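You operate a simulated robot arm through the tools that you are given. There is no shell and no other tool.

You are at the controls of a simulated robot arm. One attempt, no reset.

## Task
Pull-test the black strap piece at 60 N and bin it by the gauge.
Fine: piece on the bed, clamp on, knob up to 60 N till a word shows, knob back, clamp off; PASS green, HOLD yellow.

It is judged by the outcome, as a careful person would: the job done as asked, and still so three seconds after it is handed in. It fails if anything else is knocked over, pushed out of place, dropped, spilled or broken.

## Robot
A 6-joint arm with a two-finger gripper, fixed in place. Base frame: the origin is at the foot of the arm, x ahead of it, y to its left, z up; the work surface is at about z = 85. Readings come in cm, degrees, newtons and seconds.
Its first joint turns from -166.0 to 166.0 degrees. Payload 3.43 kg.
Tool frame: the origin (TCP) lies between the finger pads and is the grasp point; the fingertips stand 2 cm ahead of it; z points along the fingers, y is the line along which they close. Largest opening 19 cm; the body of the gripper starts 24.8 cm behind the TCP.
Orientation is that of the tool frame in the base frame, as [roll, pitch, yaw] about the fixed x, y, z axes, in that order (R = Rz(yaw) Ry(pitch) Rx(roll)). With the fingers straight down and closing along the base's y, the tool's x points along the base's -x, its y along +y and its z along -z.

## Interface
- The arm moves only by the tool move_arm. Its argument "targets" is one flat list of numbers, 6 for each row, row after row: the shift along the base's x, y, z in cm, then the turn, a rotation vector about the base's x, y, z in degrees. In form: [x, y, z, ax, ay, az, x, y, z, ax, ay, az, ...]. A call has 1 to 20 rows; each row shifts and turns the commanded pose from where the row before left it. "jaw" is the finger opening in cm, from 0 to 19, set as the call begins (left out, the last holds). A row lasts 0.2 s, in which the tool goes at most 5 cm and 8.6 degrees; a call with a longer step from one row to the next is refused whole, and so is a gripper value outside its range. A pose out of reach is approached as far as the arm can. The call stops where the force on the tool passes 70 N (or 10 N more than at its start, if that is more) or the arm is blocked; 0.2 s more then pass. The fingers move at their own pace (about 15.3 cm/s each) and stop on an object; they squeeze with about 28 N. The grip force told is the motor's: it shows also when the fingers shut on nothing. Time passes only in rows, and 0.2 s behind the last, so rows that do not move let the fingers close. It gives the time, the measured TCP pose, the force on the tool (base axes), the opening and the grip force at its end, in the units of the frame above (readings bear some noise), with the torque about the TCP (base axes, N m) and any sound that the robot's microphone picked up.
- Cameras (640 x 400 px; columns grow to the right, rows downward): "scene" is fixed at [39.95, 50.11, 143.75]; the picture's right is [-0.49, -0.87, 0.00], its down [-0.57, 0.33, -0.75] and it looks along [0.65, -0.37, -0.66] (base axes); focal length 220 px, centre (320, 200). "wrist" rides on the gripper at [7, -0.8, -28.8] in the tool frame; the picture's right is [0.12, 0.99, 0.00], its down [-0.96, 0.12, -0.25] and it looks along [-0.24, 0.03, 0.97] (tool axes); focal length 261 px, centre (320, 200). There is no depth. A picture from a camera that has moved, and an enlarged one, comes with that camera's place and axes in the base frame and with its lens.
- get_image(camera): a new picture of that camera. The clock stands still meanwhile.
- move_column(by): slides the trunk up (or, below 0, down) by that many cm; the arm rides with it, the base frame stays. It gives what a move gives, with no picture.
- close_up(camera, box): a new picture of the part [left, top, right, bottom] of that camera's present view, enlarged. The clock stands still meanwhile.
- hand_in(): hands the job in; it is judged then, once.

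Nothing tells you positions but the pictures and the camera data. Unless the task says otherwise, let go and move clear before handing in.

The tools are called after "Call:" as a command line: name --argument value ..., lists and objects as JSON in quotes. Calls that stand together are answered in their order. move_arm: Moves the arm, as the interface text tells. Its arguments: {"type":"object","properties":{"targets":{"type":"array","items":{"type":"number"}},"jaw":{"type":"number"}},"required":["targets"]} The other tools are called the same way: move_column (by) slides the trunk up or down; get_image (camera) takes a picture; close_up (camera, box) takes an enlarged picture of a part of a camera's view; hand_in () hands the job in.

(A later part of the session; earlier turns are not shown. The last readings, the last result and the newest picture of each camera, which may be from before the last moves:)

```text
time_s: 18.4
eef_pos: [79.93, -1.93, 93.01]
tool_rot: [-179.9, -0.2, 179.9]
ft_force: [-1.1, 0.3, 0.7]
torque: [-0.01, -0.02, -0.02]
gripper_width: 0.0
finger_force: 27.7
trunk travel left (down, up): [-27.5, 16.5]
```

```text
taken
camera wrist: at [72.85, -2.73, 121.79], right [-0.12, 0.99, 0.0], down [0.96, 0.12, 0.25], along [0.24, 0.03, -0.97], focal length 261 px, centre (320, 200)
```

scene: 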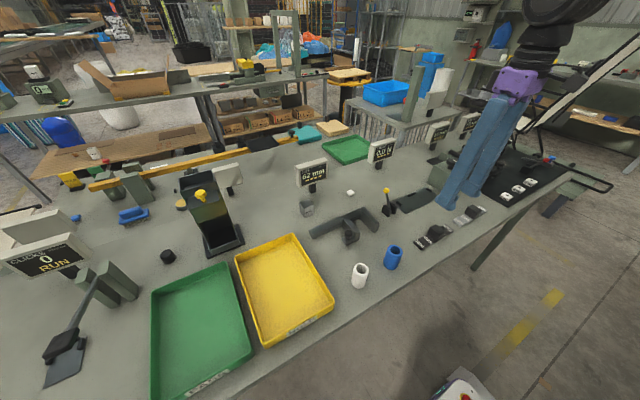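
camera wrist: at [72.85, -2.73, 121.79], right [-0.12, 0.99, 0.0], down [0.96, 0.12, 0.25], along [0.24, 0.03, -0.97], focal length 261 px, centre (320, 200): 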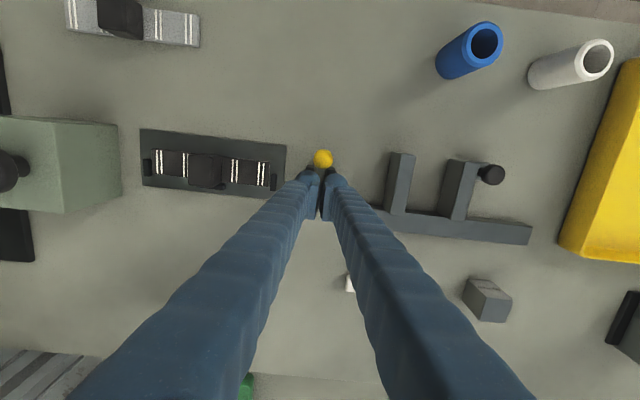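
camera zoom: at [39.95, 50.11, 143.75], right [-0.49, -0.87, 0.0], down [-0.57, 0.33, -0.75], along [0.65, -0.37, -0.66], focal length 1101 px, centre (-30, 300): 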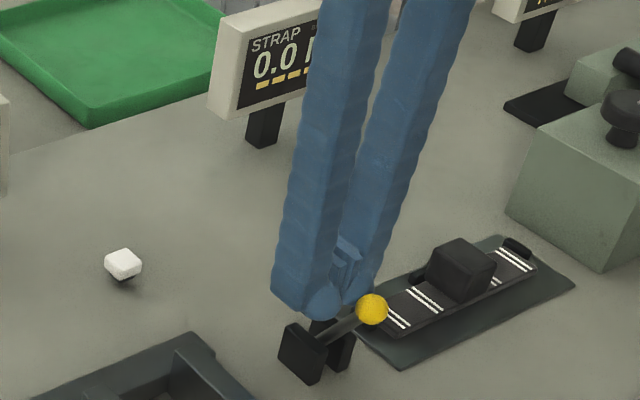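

The lever flipped over to the near side and rests at about (75.4, -1.9, 93), mirror of its start, so the clamp should be on. I'll back off and go look at the knob.

Call:
move_arm --targets '[1.0, 0, 0, 0, 0, 0, 0, 0, 4, 0, 0, 0, 0, 0, 4, 0, 0, 0, 0, 0, 4, 0, 0, 0, -0.3, -4, 1, 0, 0, 0, -0.3, -4, 1, 0, 0, 0, -0.3, -4, 0, 0, 0, 0, -0.3, -4, 0, 0, 0, 0, -0.3, -4, 0, 0, 0, 0, -0.3, -4, 0, 0, 0, 0, 0, 0, 0, 0, 0, 0]' --jaw 8

Call:
get_image --camera "wrist"

Call:
close_up --camera "scene" --box '[350, 120, 500, 220]'

```text
time_s: 20.8
eef_pos: [78.9, -26.3, 107.06]
tool_rot: [-180.0, 0.0, 179.9]
ft_force: [0.4, -1.0, -0.5]
torque: [0.13, -0.03, 0.0]
gripper_width: 7.98
finger_force: 0.0
trunk travel left (down, up): [-27.5, 16.5]
```

```text
taken
camera wrist: at [71.97, -27.1, 135.83], right [-0.12, 0.99, 0.0], down [0.96, 0.12, 0.25], along [0.24, 0.03, -0.97], focal length 261 px, centre (320, 200)
```

wrist: 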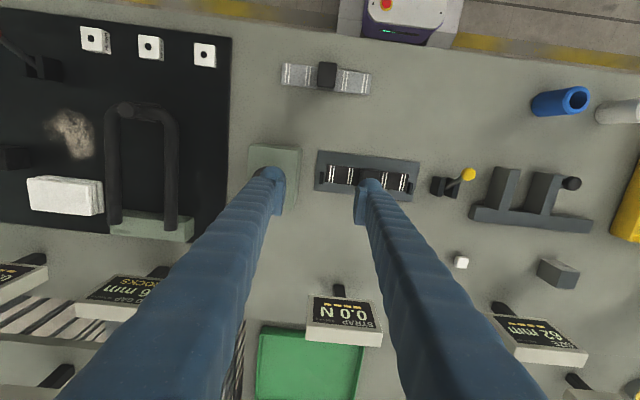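

```text
4.00 times, centred on (425, 170) of scene
camera zoom: at [39.95, 50.11, 143.75], right [-0.49, -0.87, 0.0], down [-0.57, 0.33, -0.75], along [0.65, -0.37, -0.66], focal length 881 px, centre (-100, 320)
```

zoom: 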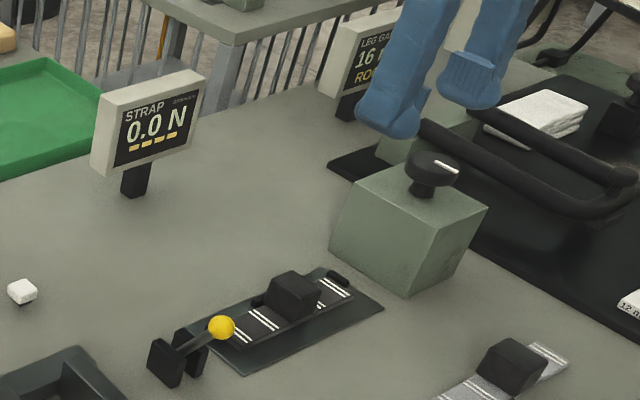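

Clamp stays on and the gauge reads 0.0 N. I'll centre over the knob to measure it.

Call:
move_arm --targets '[0, -3, 3, 0, 0, 0, 0, -3, 3, 0, 0, 0, 0, 0, 0, 0, 0, 0]' --jaw 10

Call:
get_image --camera "wrist"

Call:
close_up --camera "wrist" --box '[270, 120, 390, 220]'

Call:
close_up --camera "scene" --box '[420, 140, 490, 200]'

```text
time_s: 21.6
eef_pos: [79.05, -31.9, 113.32]
tool_rot: [-180.0, -0.1, 180.0]
ft_force: [-0.6, -0.2, -0.2]
torque: [-0.01, 0.0, 0.03]
gripper_width: 9.98
finger_force: 0.0
trunk travel left (down, up): [-27.5, 16.5]
```

```text
taken
camera wrist: at [72.01, -32.88, 141.9], right [-0.12, 0.99, 0.0], down [0.96, 0.12, 0.25], along [0.24, 0.03, -0.97], focal length 261 px, centre (320, 200)
```

wrist: 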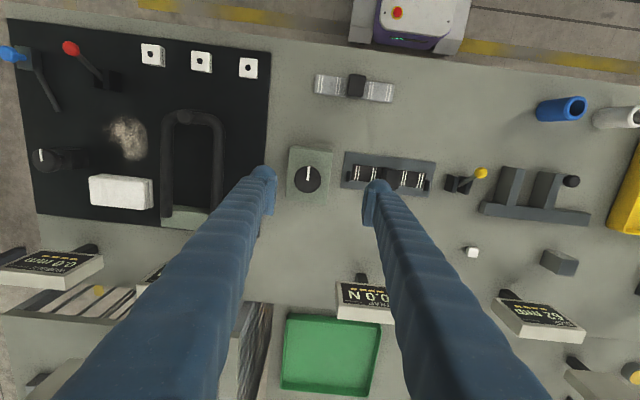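

```text
4.00 times, centred on (330, 170) of wrist
camera zoom: at [72.01, -32.88, 141.9], right [-0.12, 0.99, 0.0], down [0.96, 0.12, 0.25], along [0.24, 0.03, -0.97], focal length 1043 px, centre (280, 320)
```

zoom: 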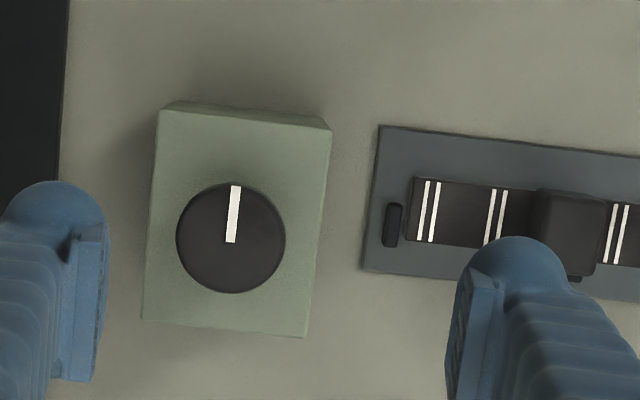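

```text
6.67 times, centred on (455, 170) of scene
camera zoom: at [39.95, 50.11, 143.75], right [-0.49, -0.87, 0.0], down [-0.57, 0.33, -0.75], along [0.65, -0.37, -0.66], focal length 1468 px, centre (-580, 400)
```

zoom: 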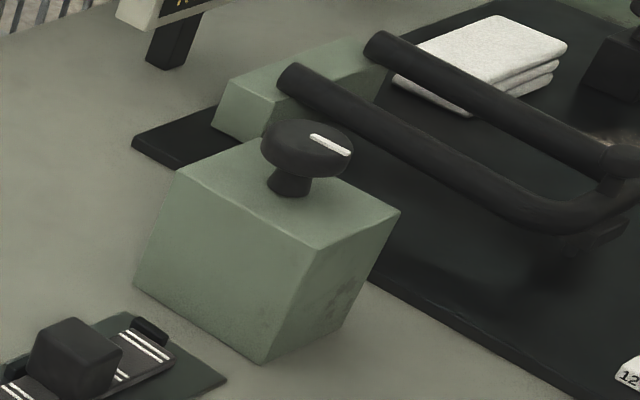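

Knob top is at about (79.95, -34.07, 97.0), diameter about 4.7 cm. I'll centre over it and lower most of the way with the jaw at 9, then recheck.

Call:
move_arm --targets '[0.95, -2.0, -2, 0, 0, 0, 0, 0, -4, 0, 0, 0, 0, 0, -4, 0, 0, 0, 0, 0, -2, 0, 0, 0, 0, 0, 0, 0, 0, 0]' --jaw 9

Call:
close_up --camera "wrist" --box '[240, 120, 400, 220]'

Call:
close_up --camera "scene" --box '[420, 140, 490, 200]'

```text
time_s: 22.8
eef_pos: [79.74, -33.9, 100.9]
tool_rot: [-180.0, 0.1, 180.0]
ft_force: [0.2, 0.1, 0.0]
torque: [-0.01, 0.0, -0.02]
gripper_width: 9.0
finger_force: 0.1
trunk travel left (down, up): [-27.5, 16.5]
```

```text
4.00 times, centred on (320, 170) of wrist
camera zoom: at [72.79, -34.77, 129.72], right [-0.12, 0.99, 0.0], down [0.96, 0.12, 0.25], along [0.24, 0.03, -0.97], focal length 1043 px, centre (320, 320)
```

zoom: 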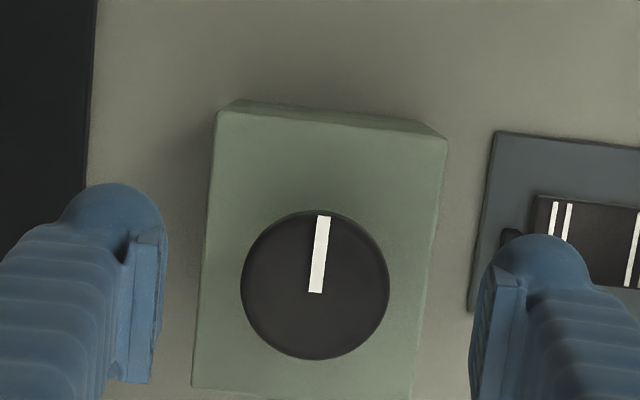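

```text
6.67 times, centred on (455, 170) of scene
camera zoom: at [39.95, 50.11, 143.75], right [-0.49, -0.87, 0.0], down [-0.57, 0.33, -0.75], along [0.65, -0.37, -0.66], focal length 1468 px, centre (-580, 400)
```

zoom: 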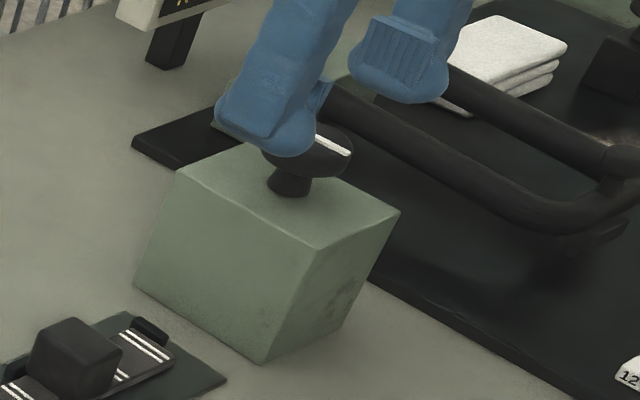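

Alignment is within 0.1 cm. The box top is at z about 93.7 and the knob disc about 95.3–97, so I'll lower to TCP z of about 96.4 and close on the knob.

Call:
move_arm --targets '[0.1, -0.1, -2, 0, 0, 0, 0, 0, -1.5, 0, 0, 0, 0, 0, -1.0, 0, 0, 0, 0, 0, 0, 0, 0, 0]' --jaw 8

Call:
close_up --camera "scene" --box '[420, 140, 490, 200]'

Call:
close_up --camera "wrist" --box '[240, 120, 400, 220]'

```text
time_s: 23.8
eef_pos: [79.89, -34.1, 96.62]
tool_rot: [-180.0, 0.0, -180.0]
ft_force: [0.2, 0.5, 0.5]
torque: [0.03, -0.01, -0.01]
gripper_width: 7.98
finger_force: 0.1
trunk travel left (down, up): [-27.5, 16.5]
```

```text
6.67 times, centred on (455, 170) of scene
camera zoom: at [39.95, 50.11, 143.75], right [-0.49, -0.87, 0.0], down [-0.57, 0.33, -0.75], along [0.65, -0.37, -0.66], focal length 1468 px, centre (-580, 400)
```

zoom: 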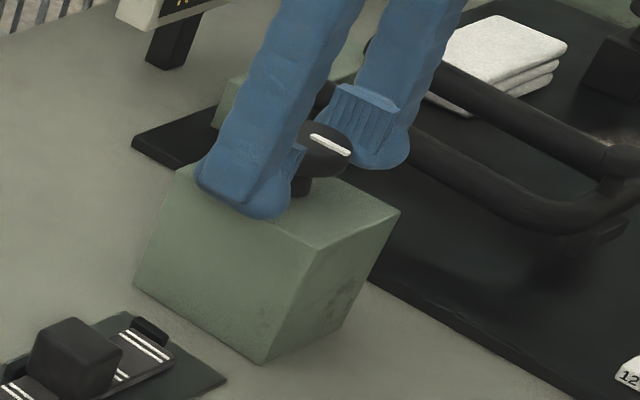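

```text
4.00 times, centred on (320, 170) of wrist
camera zoom: at [72.86, -34.93, 125.26], right [-0.12, 0.99, 0.0], down [0.96, 0.12, 0.25], along [0.24, 0.03, -0.97], focal length 1043 px, centre (320, 320)
```

zoom: 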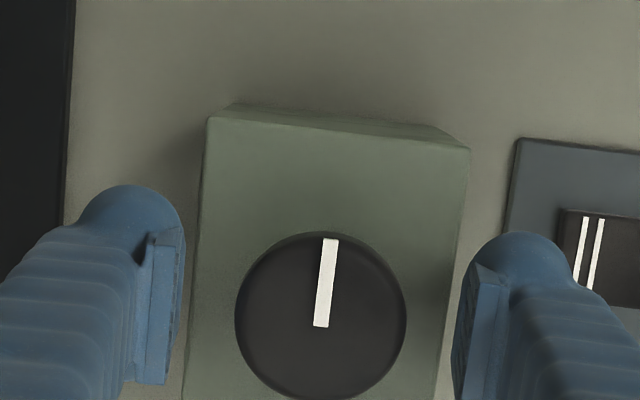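

Call:
move_arm --targets '[0, 0, 0, 0, 0, 0, 0, 0, 0, 0, 0, 0, 0, 0, 0, 0, 0, 0]' --jaw 3

Call:
close_up --camera "scene" --box '[360, 130, 490, 230]'

```text
time_s: 24.6
eef_pos: [79.89, -34.04, 96.49]
tool_rot: [180.0, -0.1, 180.0]
ft_force: [2.2, 1.1, -4.1]
torque: [0.03, -0.08, 0.0]
gripper_width: 4.43
finger_force: 45.4
trunk travel left (down, up): [-27.5, 16.5]
```

```text
4.00 times, centred on (425, 180) of scene
camera zoom: at [39.95, 50.11, 143.75], right [-0.49, -0.87, 0.0], down [-0.57, 0.33, -0.75], along [0.65, -0.37, -0.66], focal length 881 px, centre (-100, 280)
```

zoom: 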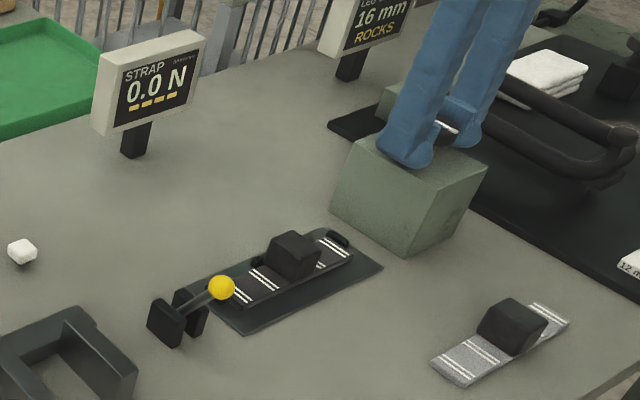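

Knob gripped (4.4 cm). I'll try a small clockwise turn and read the gauge.

Call:
move_arm --targets '[0, 0, 0, 0, 0, -4, 0, 0, 0, 0, 0, -4, 0, 0, 0, 0, 0, 0]'

Call:
close_up --camera "scene" --box '[360, 130, 490, 230]'

Call:
close_up --camera "wrist" --box '[240, 120, 400, 220]'

```text
time_s: 25.4
eef_pos: [79.84, -34.11, 96.52]
tool_rot: [179.9, -0.1, 172.0]
ft_force: [-3.4, 6.6, -4.9]
torque: [0.03, 0.1, -0.01]
gripper_width: 4.42
finger_force: 44.6
trunk travel left (down, up): [-27.5, 16.5]
```

```text
4.00 times, centred on (425, 180) of scene
camera zoom: at [39.95, 50.11, 143.75], right [-0.49, -0.87, 0.0], down [-0.57, 0.33, -0.75], along [0.65, -0.37, -0.66], focal length 881 px, centre (-100, 280)
```

zoom: 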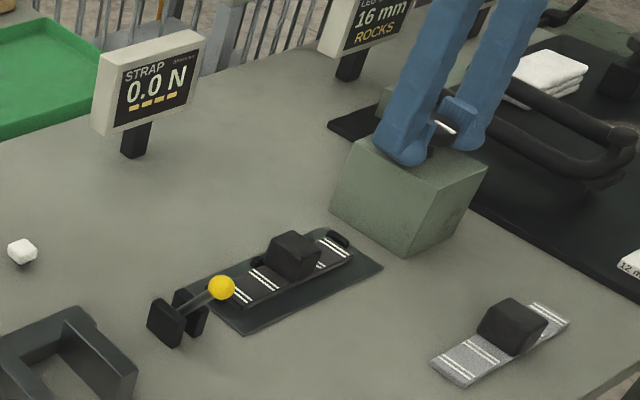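

```text
4.00 times, centred on (320, 170) of wrist
camera zoom: at [72.88, -33.93, 125.23], right [0.02, 1.0, 0.0], down [0.97, -0.02, 0.25], along [0.25, 0.0, -0.97], focal length 1043 px, centre (320, 320)
```

zoom: 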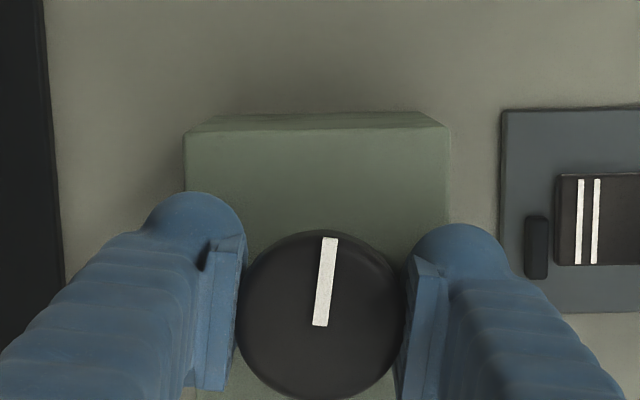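

The knob turned with the gripper but the gauge still reads 0.0 N; there may be some slack. I'll turn further in small steps.

Call:
move_arm --targets '[0, 0, 0, 0, 0, -4, 0, 0, 0, 0, 0, -4, 0, 0, 0, 0, 0, 0]'

Call:
close_up --camera "scene" --box '[360, 130, 490, 230]'

```text
time_s: 26.2
eef_pos: [79.87, -34.08, 96.47]
tool_rot: [-179.9, -0.2, 164.1]
ft_force: [-7.0, 9.5, -8.9]
torque: [0.01, 0.08, -0.02]
gripper_width: 4.43
finger_force: 45.4
trunk travel left (down, up): [-27.5, 16.5]
```

```text
4.00 times, centred on (425, 180) of scene
camera zoom: at [39.95, 50.11, 143.75], right [-0.49, -0.87, 0.0], down [-0.57, 0.33, -0.75], along [0.65, -0.37, -0.66], focal length 881 px, centre (-100, 280)
```

zoom: 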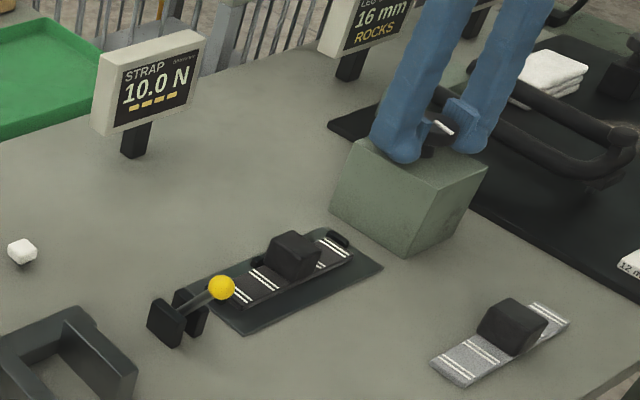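

It now reads 10.0 N after 16°. I'll step 4° to learn the slope.

Call:
move_arm --targets '[0, 0, 0, 0, 0, -4, 0, 0, 0, 0, 0, 0]'

Call:
close_up --camera "scene" --box '[360, 130, 490, 230]'

```text
time_s: 26.8
eef_pos: [79.91, -33.91, 96.45]
tool_rot: [180.0, -0.1, 160.0]
ft_force: [-6.9, 8.4, -16.8]
torque: [-0.08, -0.07, -0.02]
gripper_width: 4.42
finger_force: 44.8
trunk travel left (down, up): [-27.5, 16.5]
```

```text
4.00 times, centred on (425, 180) of scene
camera zoom: at [39.95, 50.11, 143.75], right [-0.49, -0.87, 0.0], down [-0.57, 0.33, -0.75], along [0.65, -0.37, -0.66], focal length 881 px, centre (-100, 280)
```

zoom: 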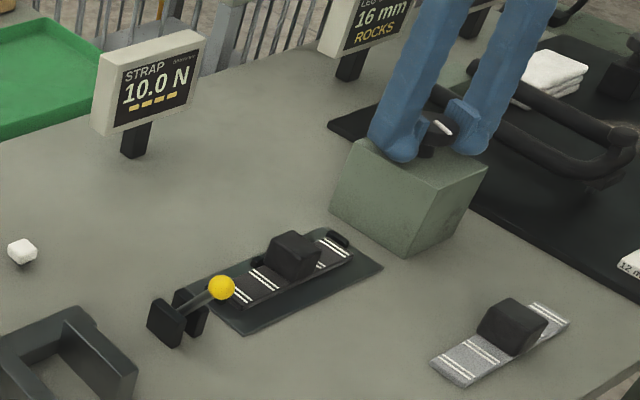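

Still 10.0 N at 20°, so the gauge seems to move in steps. I'll relieve the small side loads while turning 4° at a time.

Call:
move_arm --targets '[-0.05, 0.06, -0.1, 0, 0, -4, 0, 0, 0, 0, 0, 0]'

Call:
close_up --camera "scene" --box '[360, 130, 490, 230]'

```text
time_s: 27.4
eef_pos: [79.98, -33.87, 96.51]
tool_rot: [-180.0, 0.0, 155.9]
ft_force: [-2.4, 8.6, -11.2]
torque: [0.04, 0.11, -0.01]
gripper_width: 4.41
finger_force: 45.1
trunk travel left (down, up): [-27.5, 16.5]
```

```text
4.00 times, centred on (425, 180) of scene
camera zoom: at [39.95, 50.11, 143.75], right [-0.49, -0.87, 0.0], down [-0.57, 0.33, -0.75], along [0.65, -0.37, -0.66], focal length 881 px, centre (-100, 280)
```

zoom: 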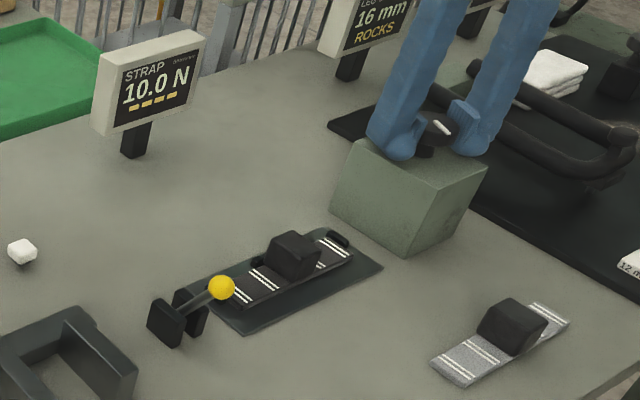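

Call:
move_arm --targets '[0, 0.06, -0.05, 0, 0, -4, 0, 0, 0, 0, 0, 0]'

Call:
close_up --camera "scene" --box '[360, 130, 490, 230]'

Call:
close_up --camera "wrist" --box '[240, 120, 400, 220]'

```text
time_s: 28.0
eef_pos: [79.86, -34.12, 96.53]
tool_rot: [-179.9, -0.1, 151.9]
ft_force: [-7.6, 1.3, -4.5]
torque: [0.01, 0.17, 0.0]
gripper_width: 4.42
finger_force: 44.7
trunk travel left (down, up): [-27.5, 16.5]
```

```text
4.00 times, centred on (425, 180) of scene
camera zoom: at [39.95, 50.11, 143.75], right [-0.49, -0.87, 0.0], down [-0.57, 0.33, -0.75], along [0.65, -0.37, -0.66], focal length 881 px, centre (-100, 280)
```

zoom: 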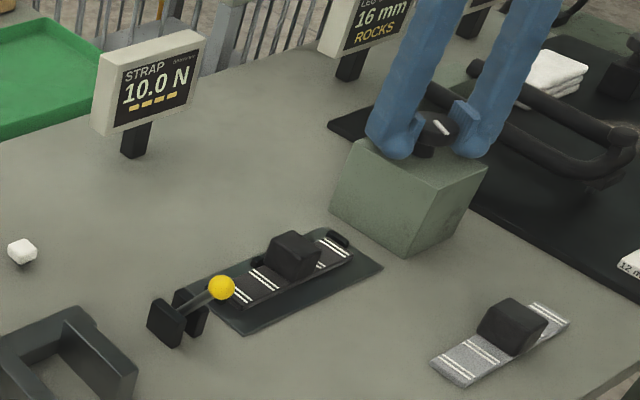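

```text
4.00 times, centred on (320, 170) of wrist
camera zoom: at [73.34, -31.46, 125.23], right [0.36, 0.93, 0.0], down [0.9, -0.35, 0.25], along [0.23, -0.09, -0.97], focal length 1043 px, centre (320, 320)
```

zoom: 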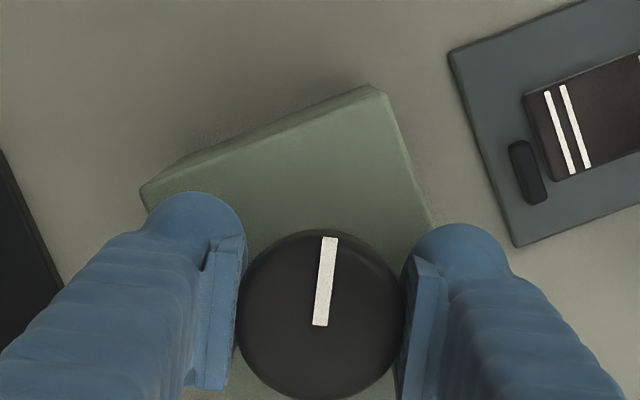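

Call:
move_arm --targets '[-0.05, 0, 0, 0, 0, -4, 0, 0, 0, 0, 0, 0]'

Call:
close_up --camera "scene" --box '[360, 130, 420, 180]'

```text
time_s: 28.6
eef_pos: [79.88, -33.9, 96.54]
tool_rot: [-180.0, 0.0, 148.1]
ft_force: [-4.9, 1.4, 2.2]
torque: [0.09, 0.17, 0.03]
gripper_width: 4.41
finger_force: 44.6
trunk travel left (down, up): [-27.5, 16.5]
```

```text
8.00 times, centred on (390, 155) of scene
camera zoom: at [39.95, 50.11, 143.75], right [-0.49, -0.87, 0.0], down [-0.57, 0.33, -0.75], along [0.65, -0.37, -0.66], focal length 1762 px, centre (-240, 560)
```

zoom: 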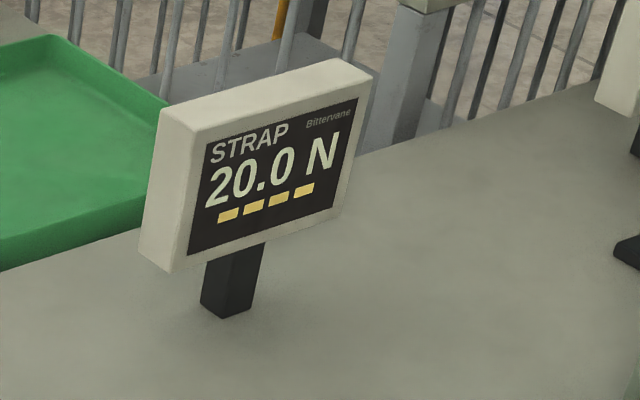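

20.0 N at 32°, so the steps look like 10 N per 20°. I'll continue in 8–10° moves, checking each time.

Call:
move_arm --targets '[-0.03, 0, 0, 0, 0, -4, 0, 0, 0, 0, 0, -4, 0, 0, 0, 0, 0, 0]'

Call:
close_up --camera "scene" --box '[360, 130, 490, 230]'

```text
time_s: 29.4
eef_pos: [80.02, -33.93, 96.47]
tool_rot: [180.0, 0.1, 139.9]
ft_force: [0.1, -3.6, 10.0]
torque: [-0.02, -0.07, -0.02]
gripper_width: 4.42
finger_force: 45.4
trunk travel left (down, up): [-27.5, 16.5]
```

```text
4.00 times, centred on (425, 180) of scene
camera zoom: at [39.95, 50.11, 143.75], right [-0.49, -0.87, 0.0], down [-0.57, 0.33, -0.75], along [0.65, -0.37, -0.66], focal length 881 px, centre (-100, 280)
```

zoom: 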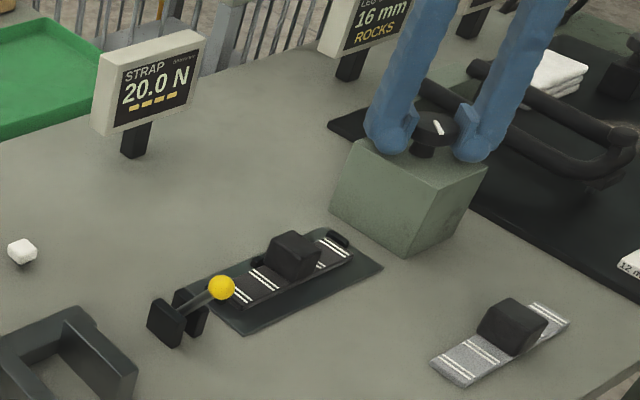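

Call:
move_arm --targets '[0, -0.03, 0.08, 0, 0, -4, 0, 0, 0, 0, 0, -4, 0, 0, 0, 0, 0, -4, 0, 0, 0, 0, 0, 0]'

Call:
close_up --camera "scene" --box '[360, 130, 490, 230]'

```text
time_s: 30.4
eef_pos: [79.92, -34.05, 96.52]
tool_rot: [179.9, 0.0, 127.9]
ft_force: [4.9, -2.9, 7.1]
torque: [0.08, 0.02, 0.01]
gripper_width: 4.41
finger_force: 45.0
trunk travel left (down, up): [-27.5, 16.5]
```

```text
4.00 times, centred on (425, 180) of scene
camera zoom: at [39.95, 50.11, 143.75], right [-0.49, -0.87, 0.0], down [-0.57, 0.33, -0.75], along [0.65, -0.37, -0.66], focal length 881 px, centre (-100, 280)
```

zoom: 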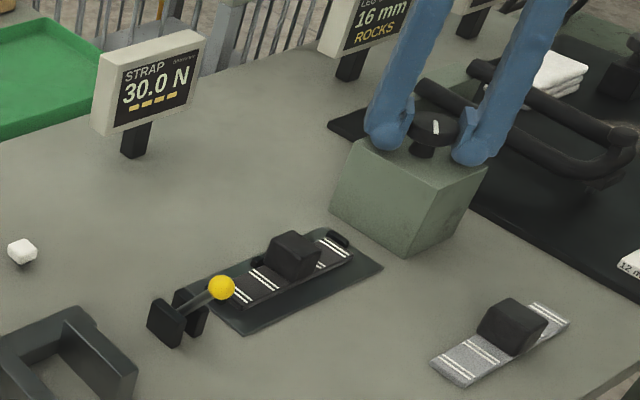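

30.0 N at 52°, as predicted. On to 72°.

Call:
move_arm --targets '[0.03, 0, 0.05, 0, 0, -5, 0, 0, 0, 0, 0, -5, 0, 0, 0, 0, 0, -5, 0, 0, 0, 0, 0, -5, 0, 0, 0, 0, 0, 0]'

Call:
close_up --camera "scene" --box '[360, 130, 490, 230]'

```text
time_s: 31.6
eef_pos: [79.92, -33.9, 96.5]
tool_rot: [-179.9, -0.1, 107.9]
ft_force: [5.7, -1.8, -4.5]
torque: [-0.1, -0.07, 0.01]
gripper_width: 4.41
finger_force: 45.4
trunk travel left (down, up): [-27.5, 16.5]
```

```text
4.00 times, centred on (425, 180) of scene
camera zoom: at [39.95, 50.11, 143.75], right [-0.49, -0.87, 0.0], down [-0.57, 0.33, -0.75], along [0.65, -0.37, -0.66], focal length 881 px, centre (-100, 280)
```

zoom: 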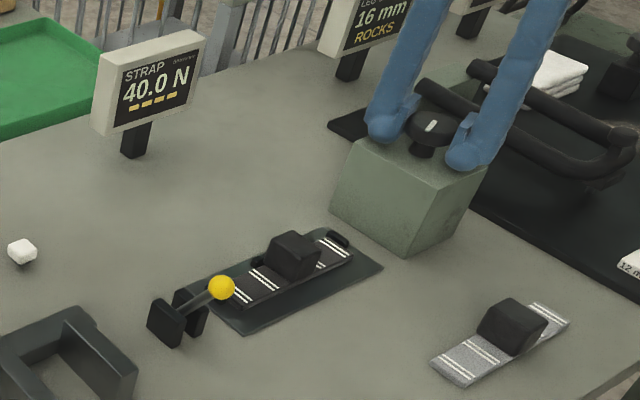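

40.0 N at 72°, still on prediction. On to 92°.

Call:
move_arm --targets '[0.03, 0, -0.02, 0, 0, -5, 0, 0, 0, 0, 0, -5, 0, 0, 0, 0, 0, -5, 0, 0, 0, 0, 0, -5, 0, 0, 0, 0, 0, 0]'

Call:
close_up --camera "scene" --box '[360, 130, 490, 230]'

```text
time_s: 32.8
eef_pos: [80.1, -34.01, 96.5]
tool_rot: [-179.8, -0.1, 87.9]
ft_force: [-1.8, 2.1, -12.0]
torque: [0.04, 0.0, 0.05]
gripper_width: 4.42
finger_force: 45.1
trunk travel left (down, up): [-27.5, 16.5]
```

```text
4.00 times, centred on (425, 180) of scene
camera zoom: at [39.95, 50.11, 143.75], right [-0.49, -0.87, 0.0], down [-0.57, 0.33, -0.75], along [0.65, -0.37, -0.66], focal length 881 px, centre (-100, 280)
```

zoom: 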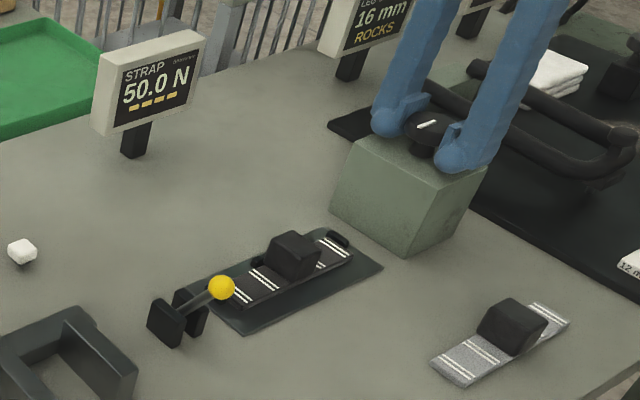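

50.0 N at 92°. I'll turn to about 117° for 60 N and check.

Call:
move_arm --targets '[0, 0, -0.08, 0, 0, -5, 0, 0, 0, 0, 0, -5, 0, 0, 0, 0, 0, -5, 0, 0, 0, 0, 0, -5, 0, 0, 0, 0, 0, -5, 0, 0, 0, 0, 0, 0]'

Call:
close_up --camera "scene" --box '[360, 130, 490, 230]'

```text
time_s: 34.2
eef_pos: [80.09, -34.11, 96.59]
tool_rot: [-179.9, 0.0, 62.9]
ft_force: [-1.9, 6.3, 0.3]
torque: [0.11, 0.0, 0.01]
gripper_width: 4.4
finger_force: 45.4
trunk travel left (down, up): [-27.5, 16.5]
```

```text
4.00 times, centred on (425, 180) of scene
camera zoom: at [39.95, 50.11, 143.75], right [-0.49, -0.87, 0.0], down [-0.57, 0.33, -0.75], along [0.65, -0.37, -0.66], focal length 881 px, centre (-100, 280)
```

zoom: 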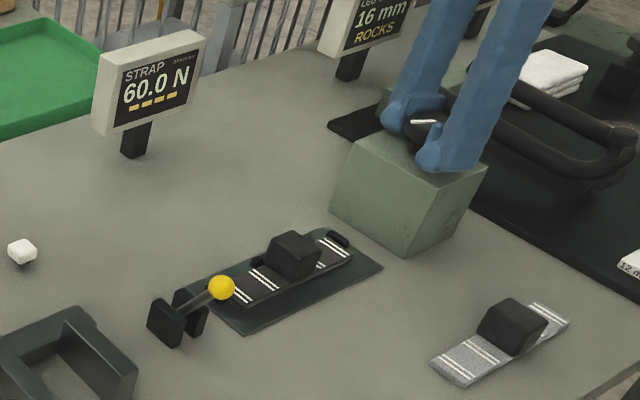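

The gauge reads 60.0 N with no word yet. I'll hold still and let time pass.

Call:
move_arm --targets '[0, 0, 0, 0, 0, 0, 0, 0, 0, 0, 0, 0, 0, 0, 0, 0, 0, 0, 0, 0, 0, 0, 0, 0, 0, 0, 0, 0, 0, 0]'

Call:
close_up --camera "scene" --box '[360, 130, 420, 180]'

```text
time_s: 35.4
eef_pos: [80.01, -34.0, 96.46]
tool_rot: [180.0, 0.0, 63.0]
ft_force: [-1.1, 5.5, 3.2]
torque: [0.01, 0.03, 0.01]
gripper_width: 4.42
finger_force: 45.0
trunk travel left (down, up): [-27.5, 16.5]
```

```text
8.00 times, centred on (390, 155) of scene
camera zoom: at [39.95, 50.11, 143.75], right [-0.49, -0.87, 0.0], down [-0.57, 0.33, -0.75], along [0.65, -0.37, -0.66], focal length 1762 px, centre (-240, 560)
```

zoom: 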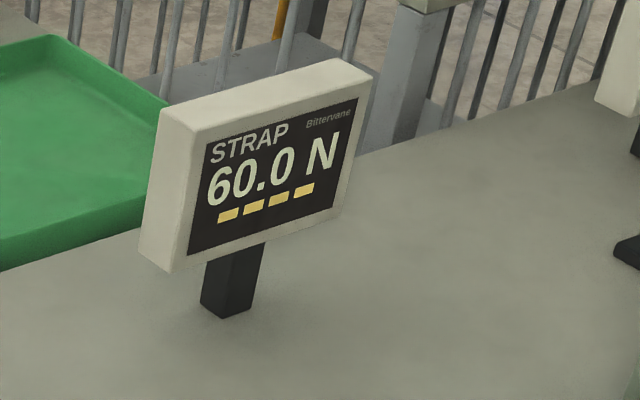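

Call:
move_arm --targets '[0, 0, 0, 0, 0, 0, 0, 0, 0, 0, 0, 0, 0, 0, 0, 0, 0, 0, 0, 0, 0, 0, 0, 0, 0, 0, 0, 0, 0, 0, 0, 0, 0, 0, 0, 0, 0, 0, 0, 0, 0, 0, 0, 0, 0, 0, 0, 0]'

Call:
close_up --camera "scene" --box '[360, 130, 420, 180]'

```text
time_s: 37.2
eef_pos: [79.97, -33.87, 96.55]
tool_rot: [-179.9, -0.1, 63.0]
ft_force: [1.1, 4.4, 5.6]
torque: [0.02, -0.01, 0.01]
gripper_width: 4.42
finger_force: 44.8
trunk travel left (down, up): [-27.5, 16.5]
```

```text
8.00 times, centred on (390, 155) of scene
camera zoom: at [39.95, 50.11, 143.75], right [-0.49, -0.87, 0.0], down [-0.57, 0.33, -0.75], along [0.65, -0.37, -0.66], focal length 1762 px, centre (-240, 560)
```

zoom: 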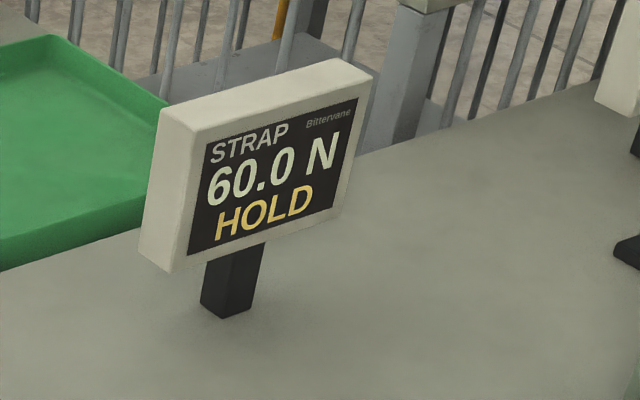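

The gauge shows HOLD at 60.0 N, so the piece goes to the yellow tray. Now I turn the knob back.

Call:
move_arm --targets '[0, 0, 0.05, 0, 0, 5, 0, 0, 0, 0, 0, 5, 0, 0, 0, 0, 0, 5, 0, 0, 0, 0, 0, 5, 0, 0, 0, 0, 0, 5, 0, 0, 0, 0, 0, 5, 0, 0, 0, 0, 0, 5, 0, 0, 0, 0, 0, 5, 0, 0, 0, 0, 0, 0]'

Call:
close_up --camera "scene" --box '[360, 130, 490, 230]'

```text
time_s: 39.2
eef_pos: [79.93, -33.89, 96.49]
tool_rot: [-179.9, 0.1, 103.0]
ft_force: [3.5, -6.5, -6.6]
torque: [-0.08, 0.01, 0.0]
gripper_width: 4.39
finger_force: 44.6
trunk travel left (down, up): [-27.5, 16.5]
```

```text
4.00 times, centred on (425, 180) of scene
camera zoom: at [39.95, 50.11, 143.75], right [-0.49, -0.87, 0.0], down [-0.57, 0.33, -0.75], along [0.65, -0.37, -0.66], focal length 881 px, centre (-100, 280)
```

zoom: 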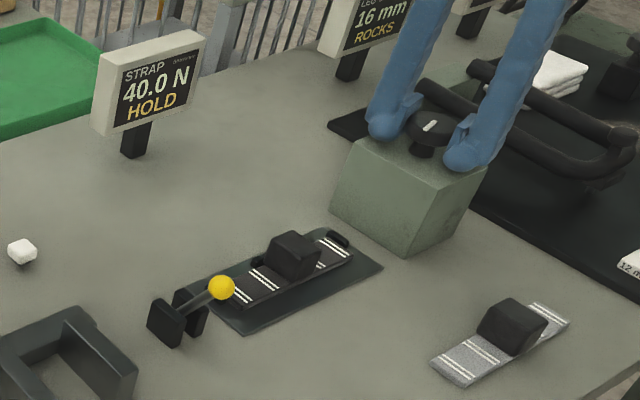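

HOLD stays lit while the force drops. I'll keep turning back to the start angle.

Call:
move_arm --targets '[0, -0.02, 0, 0, 0, 5, 0, 0, 0, 0, 0, 5, 0, 0, 0, 0, 0, 5, 0, 0, 0, 0, 0, 5, 0, 0, 0, 0, 0, 5, 0, 0, 0, 0, 0, 5, 0, 0, 0, 0, 0, 5, 0, 0, 0, 0, 0, 5, 0, 0, 0, 0, 0, 0]'

Call:
close_up --camera "scene" --box '[360, 130, 490, 230]'

```text
time_s: 41.2
eef_pos: [79.97, -33.99, 96.56]
tool_rot: [179.9, 0.0, 143.0]
ft_force: [-2.4, -10.9, 8.6]
torque: [-0.03, 0.16, -0.01]
gripper_width: 4.43
finger_force: 45.1
trunk travel left (down, up): [-27.5, 16.5]
```

```text
4.00 times, centred on (425, 180) of scene
camera zoom: at [39.95, 50.11, 143.75], right [-0.49, -0.87, 0.0], down [-0.57, 0.33, -0.75], along [0.65, -0.37, -0.66], focal length 881 px, centre (-100, 280)
```

zoom: 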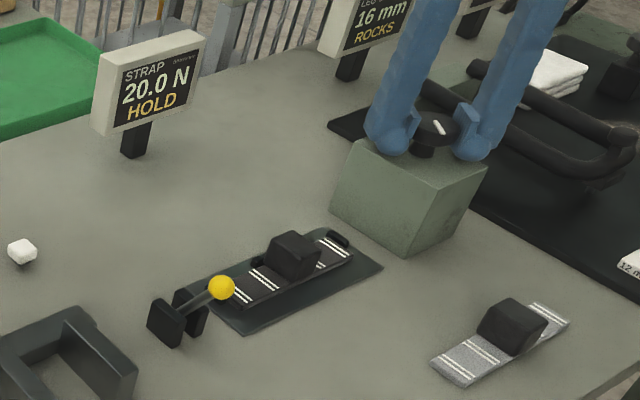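

Call:
move_arm --targets '[0, -0.08, 0.05, 0, 0, 5, 0, 0, 0, 0, 0, 5, 0, 0, 0, 0, 0, 5, 0, 0, 0, 0, 0, 5, 0, 0, 0, 0, 0, 5, 0, 0, 0, 0, 0, 5, 0, 0, 0, 0, 0, 5, 0, 0, 0, 0, 0, 2, 0, 0, 0, 0, 0, 0]'

Call:
close_up --camera "scene" --box '[360, 130, 490, 230]'

Call:
close_up --camera "wrist" --box '[240, 120, 400, 220]'

```text
time_s: 43.2
eef_pos: [79.97, -33.98, 96.56]
tool_rot: [-179.9, -0.1, -180.0]
ft_force: [-0.3, 1.1, -10.8]
torque: [0.02, -0.11, -0.13]
gripper_width: 4.4
finger_force: 45.0
trunk travel left (down, up): [-27.5, 16.5]
```

```text
4.00 times, centred on (425, 180) of scene
camera zoom: at [39.95, 50.11, 143.75], right [-0.49, -0.87, 0.0], down [-0.57, 0.33, -0.75], along [0.65, -0.37, -0.66], focal length 881 px, centre (-100, 280)
```

zoom: 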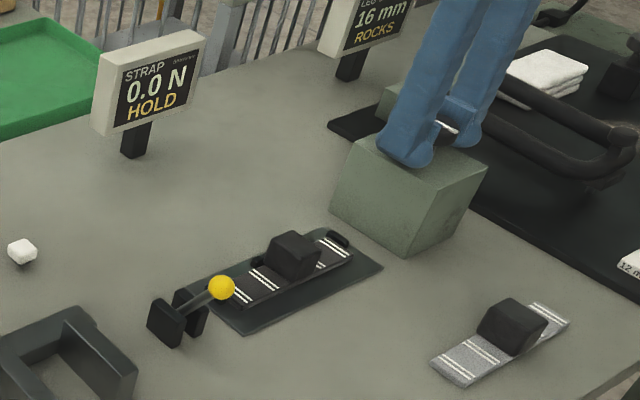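

```text
4.00 times, centred on (320, 170) of wrist
camera zoom: at [72.94, -34.94, 125.26], right [-0.12, 0.99, 0.0], down [0.96, 0.12, 0.25], along [0.24, 0.03, -0.97], focal length 1043 px, centre (320, 320)
```

zoom: 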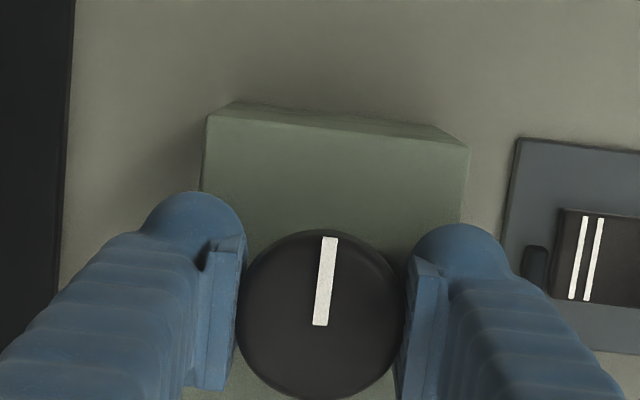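

Gauge is back at 0.0 N with HOLD latched and the pointer is at its start. I'll let go of the knob and rise.

Call:
move_arm --targets '[0, 0, 0, 0, 0, 0, 0, 0, 0, 0, 0, 0, 0, 0, 3, 0, 0, 0, 0, 0, 4, 0, 0, 0, 0, 0, 4, 0, 0, 0, 0, 0, 0, 0, 0, 0]' --jaw 8

Call:
close_up --camera "scene" --box '[350, 120, 500, 230]'

```text
time_s: 44.6
eef_pos: [80.09, -33.64, 107.6]
tool_rot: [-180.0, 0.0, -180.0]
ft_force: [0.3, 0.0, -0.9]
torque: [-0.02, 0.03, -0.01]
gripper_width: 8.01
finger_force: 0.1
trunk travel left (down, up): [-27.5, 16.5]
```

```text
3.64 times, centred on (425, 175) of scene
camera zoom: at [39.95, 50.11, 143.75], right [-0.49, -0.87, 0.0], down [-0.57, 0.33, -0.75], along [0.65, -0.37, -0.66], focal length 801 px, centre (-62, 291)
```

zoom: 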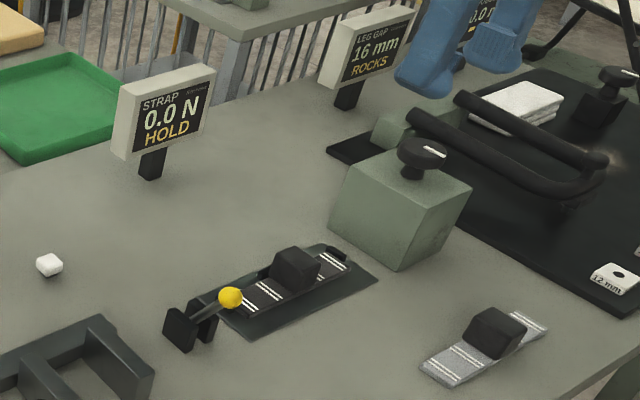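

Knob stayed put. Now to the near side of the lever to push it back off.

Call:
move_arm --targets '[-1.1, 3.98, 0, 0, 0, 0, -1.1, 3.98, 0, 0, 0, 0, -1.1, 3.98, 0, 0, 0, 0, -1.1, 3.98, 0, 0, 0, 0, -1.1, 3.98, 0, 0, 0, 0, -1.1, 3.98, 0, 0, 0, 0, -1.1, 3.98, 0, 0, 0, 0, -1.3, 3.98, 0, 0, 0, 0, 0, 0, 0, 0, 0, 0]' --jaw 0

Call:
get_image --camera "wrist"

Call:
close_up --camera "scene" --box '[340, 120, 480, 220]'

```text
time_s: 46.6
eef_pos: [70.94, -2.1, 107.77]
tool_rot: [180.0, -0.1, -180.0]
ft_force: [0.2, 1.1, 0.5]
torque: [-0.07, 0.04, -0.03]
gripper_width: 0.0
finger_force: 28.4
trunk travel left (down, up): [-27.5, 16.5]
```

```text
taken
camera wrist: at [63.95, -2.86, 136.36], right [-0.12, 0.99, 0.0], down [0.96, 0.11, 0.25], along [0.24, 0.03, -0.97], focal length 261 px, centre (320, 200)
```

wrist: 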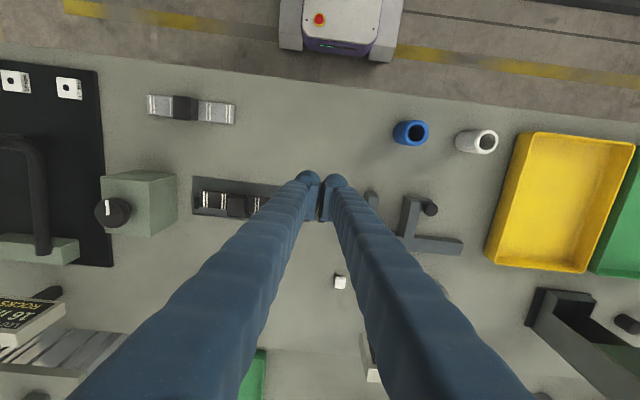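

```text
4.00 times, centred on (410, 170) of scene
camera zoom: at [39.95, 50.11, 143.75], right [-0.49, -0.87, 0.0], down [-0.57, 0.33, -0.75], along [0.65, -0.37, -0.66], focal length 881 px, centre (-40, 320)
```

zoom: 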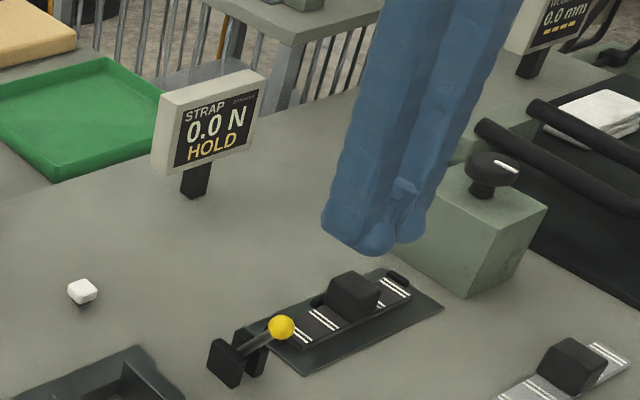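

Call:
move_arm --targets '[-0.2, 0.15, -4, 0, 0, 0, 0, 0, -4, 0, 0, 0, 0, 0, -4, 0, 0, 0, 0, 0, -2.4, 0, 0, 0, 0, 0, 0, 0, 0, 0]'

Call:
close_up --camera "scene" --box '[350, 150, 450, 230]'

Call:
get_image --camera "wrist"

```text
time_s: 47.8
eef_pos: [70.95, -2.01, 93.24]
tool_rot: [-180.0, -0.1, 180.0]
ft_force: [0.0, -0.4, 0.3]
torque: [0.0, -0.03, -0.01]
gripper_width: 0.0
finger_force: 27.6
trunk travel left (down, up): [-27.5, 16.5]
```

```text
5.00 times, centred on (400, 190) of scene
camera zoom: at [39.95, 50.11, 143.75], right [-0.49, -0.87, 0.0], down [-0.57, 0.33, -0.75], along [0.65, -0.37, -0.66], focal length 1101 px, centre (-80, 250)
```

zoom: 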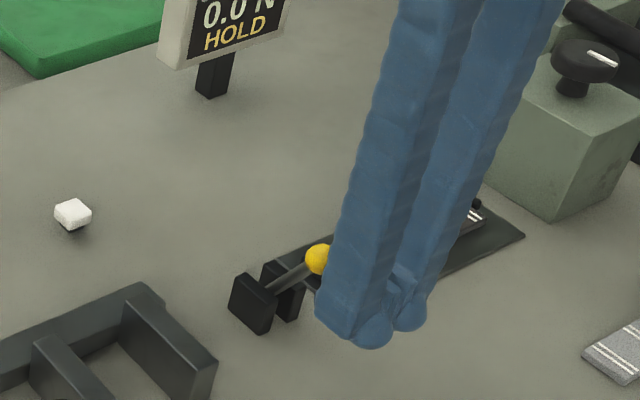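

```text
taken
camera wrist: at [63.84, -2.88, 121.94], right [-0.12, 0.99, 0.0], down [0.96, 0.12, 0.25], along [0.25, 0.03, -0.97], focal length 261 px, centre (320, 200)
```

wrist: 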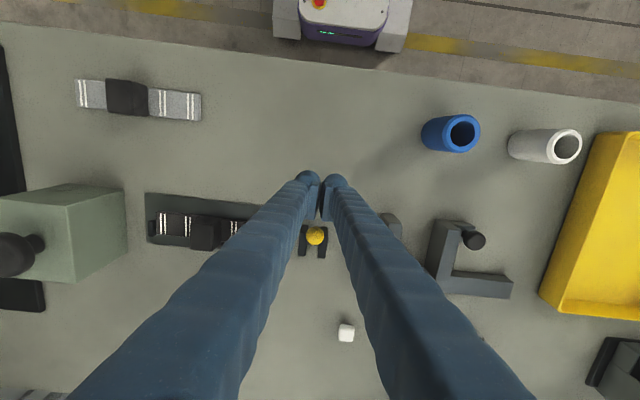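

Call:
move_arm --targets '[0.8, 0, 0, 0, 0, 0, 0.8, 0, 0, 0, 0, 0, 0.8, 0, 0, 0, 0, 0, 0.8, 0, 0, 0, 0, 0, 0.8, 0, 0, 0, 0, 0, 0.8, 0, 0, 0, 0, 0, 0.8, 0, 0, 0, 0, 0, 0, 0, 0, 0, 0, 0]'

Call:
close_up --camera "scene" --box '[350, 150, 450, 230]'

Call:
get_image --camera "wrist"

```text
time_s: 49.6
eef_pos: [76.44, -2.04, 93.28]
tool_rot: [-179.9, 0.0, 180.0]
ft_force: [-0.5, 0.3, 0.0]
torque: [-0.02, 0.03, -0.02]
gripper_width: 0.03
finger_force: 28.1
trunk travel left (down, up): [-27.5, 16.5]
```

```text
5.00 times, centred on (400, 190) of scene
camera zoom: at [39.95, 50.11, 143.75], right [-0.49, -0.87, 0.0], down [-0.57, 0.33, -0.75], along [0.65, -0.37, -0.66], focal length 1101 px, centre (-80, 250)
```

zoom: 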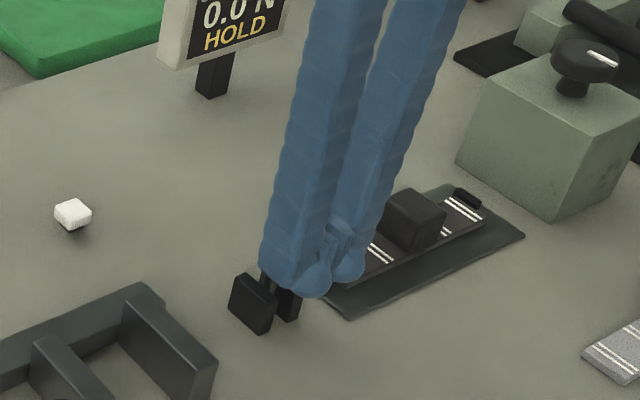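

```text
taken
camera wrist: at [69.3, -2.99, 121.92], right [-0.12, 0.99, 0.0], down [0.96, 0.12, 0.25], along [0.25, 0.03, -0.97], focal length 261 px, centre (320, 200)
```

wrist: 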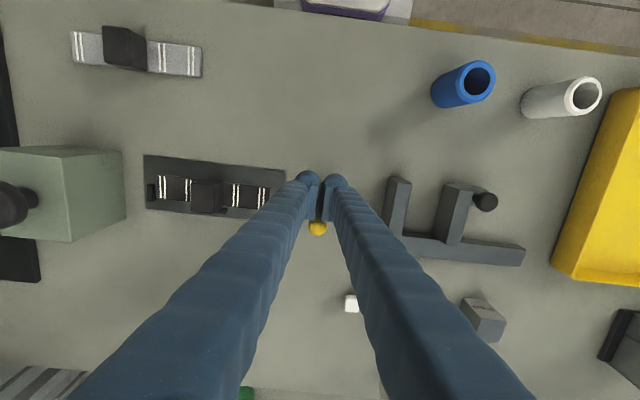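

Call:
move_arm --targets '[0.8, 0, 0, 0, 0, 0, 0.8, 0, 0, 0, 0, 0, 0, 0, 0, 0, 0, 0]'

Call:
get_image --camera "wrist"

Call:
close_up --camera "scene" --box '[350, 150, 450, 230]'

```text
time_s: 50.4
eef_pos: [77.91, -2.07, 93.24]
tool_rot: [-180.0, -0.1, 179.9]
ft_force: [-0.2, 0.0, 0.5]
torque: [0.02, -0.02, 0.01]
gripper_width: 0.0
finger_force: 27.8
trunk travel left (down, up): [-27.5, 16.5]
```

```text
taken
camera wrist: at [70.86, -3.04, 121.92], right [-0.12, 0.99, 0.0], down [0.96, 0.12, 0.25], along [0.24, 0.03, -0.97], focal length 261 px, centre (320, 200)
```

wrist: 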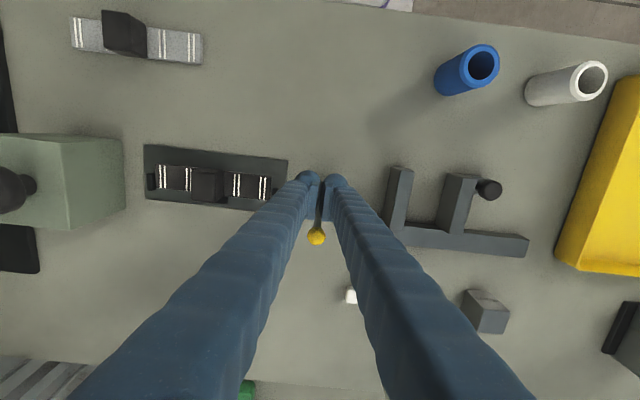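

```text
5.00 times, centred on (400, 190) of scene
camera zoom: at [39.95, 50.11, 143.75], right [-0.49, -0.87, 0.0], down [-0.57, 0.33, -0.75], along [0.65, -0.37, -0.66], focal length 1101 px, centre (-80, 250)
```

zoom: 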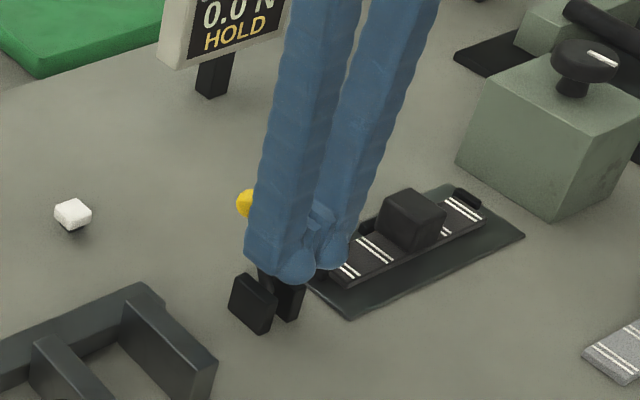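

It seems to have flipped over. I'll back off, rise and check.

Call:
move_arm --targets '[-1.0, 0, 0, 0, 0, 0, 0, 0, 4, 0, 0, 0, 0, 0, 4, 0, 0, 0, 0, 0, 4, 0, 0, 0, -0.5, -3, 0, 0, 0, 0, 0, -4, 0, 0, 0, 0, 0, -4, 0, 0, 0, 0, 0, -4, 0, 0, 0, 0, 0, 0, 0, 0, 0, 0]' --jaw 0

Call:
get_image --camera "wrist"

Call:
close_up --camera "scene" --box '[340, 120, 480, 220]'

```text
time_s: 52.4
eef_pos: [76.41, -16.92, 104.94]
tool_rot: [180.0, -0.1, 179.9]
ft_force: [-0.3, 0.4, 0.5]
torque: [0.09, 0.01, 0.0]
gripper_width: 0.0
finger_force: 27.9
trunk travel left (down, up): [-27.5, 16.5]
```

```text
taken
camera wrist: at [69.38, -17.78, 133.65], right [-0.12, 0.99, 0.0], down [0.96, 0.12, 0.25], along [0.24, 0.03, -0.97], focal length 261 px, centre (320, 200)
```

wrist: 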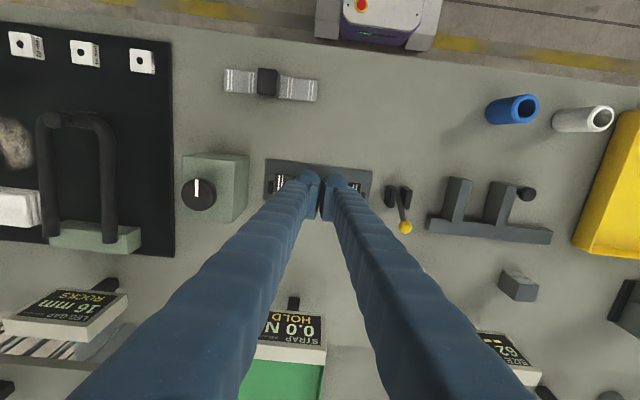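

```text
4.00 times, centred on (410, 170) of scene
camera zoom: at [39.95, 50.11, 143.75], right [-0.49, -0.87, 0.0], down [-0.57, 0.33, -0.75], along [0.65, -0.37, -0.66], focal length 881 px, centre (-40, 320)
```

zoom: 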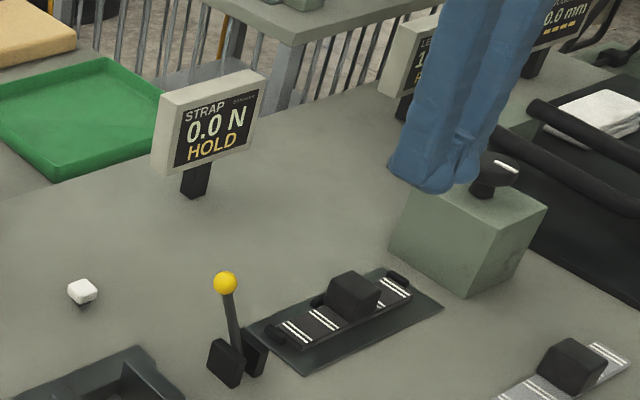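

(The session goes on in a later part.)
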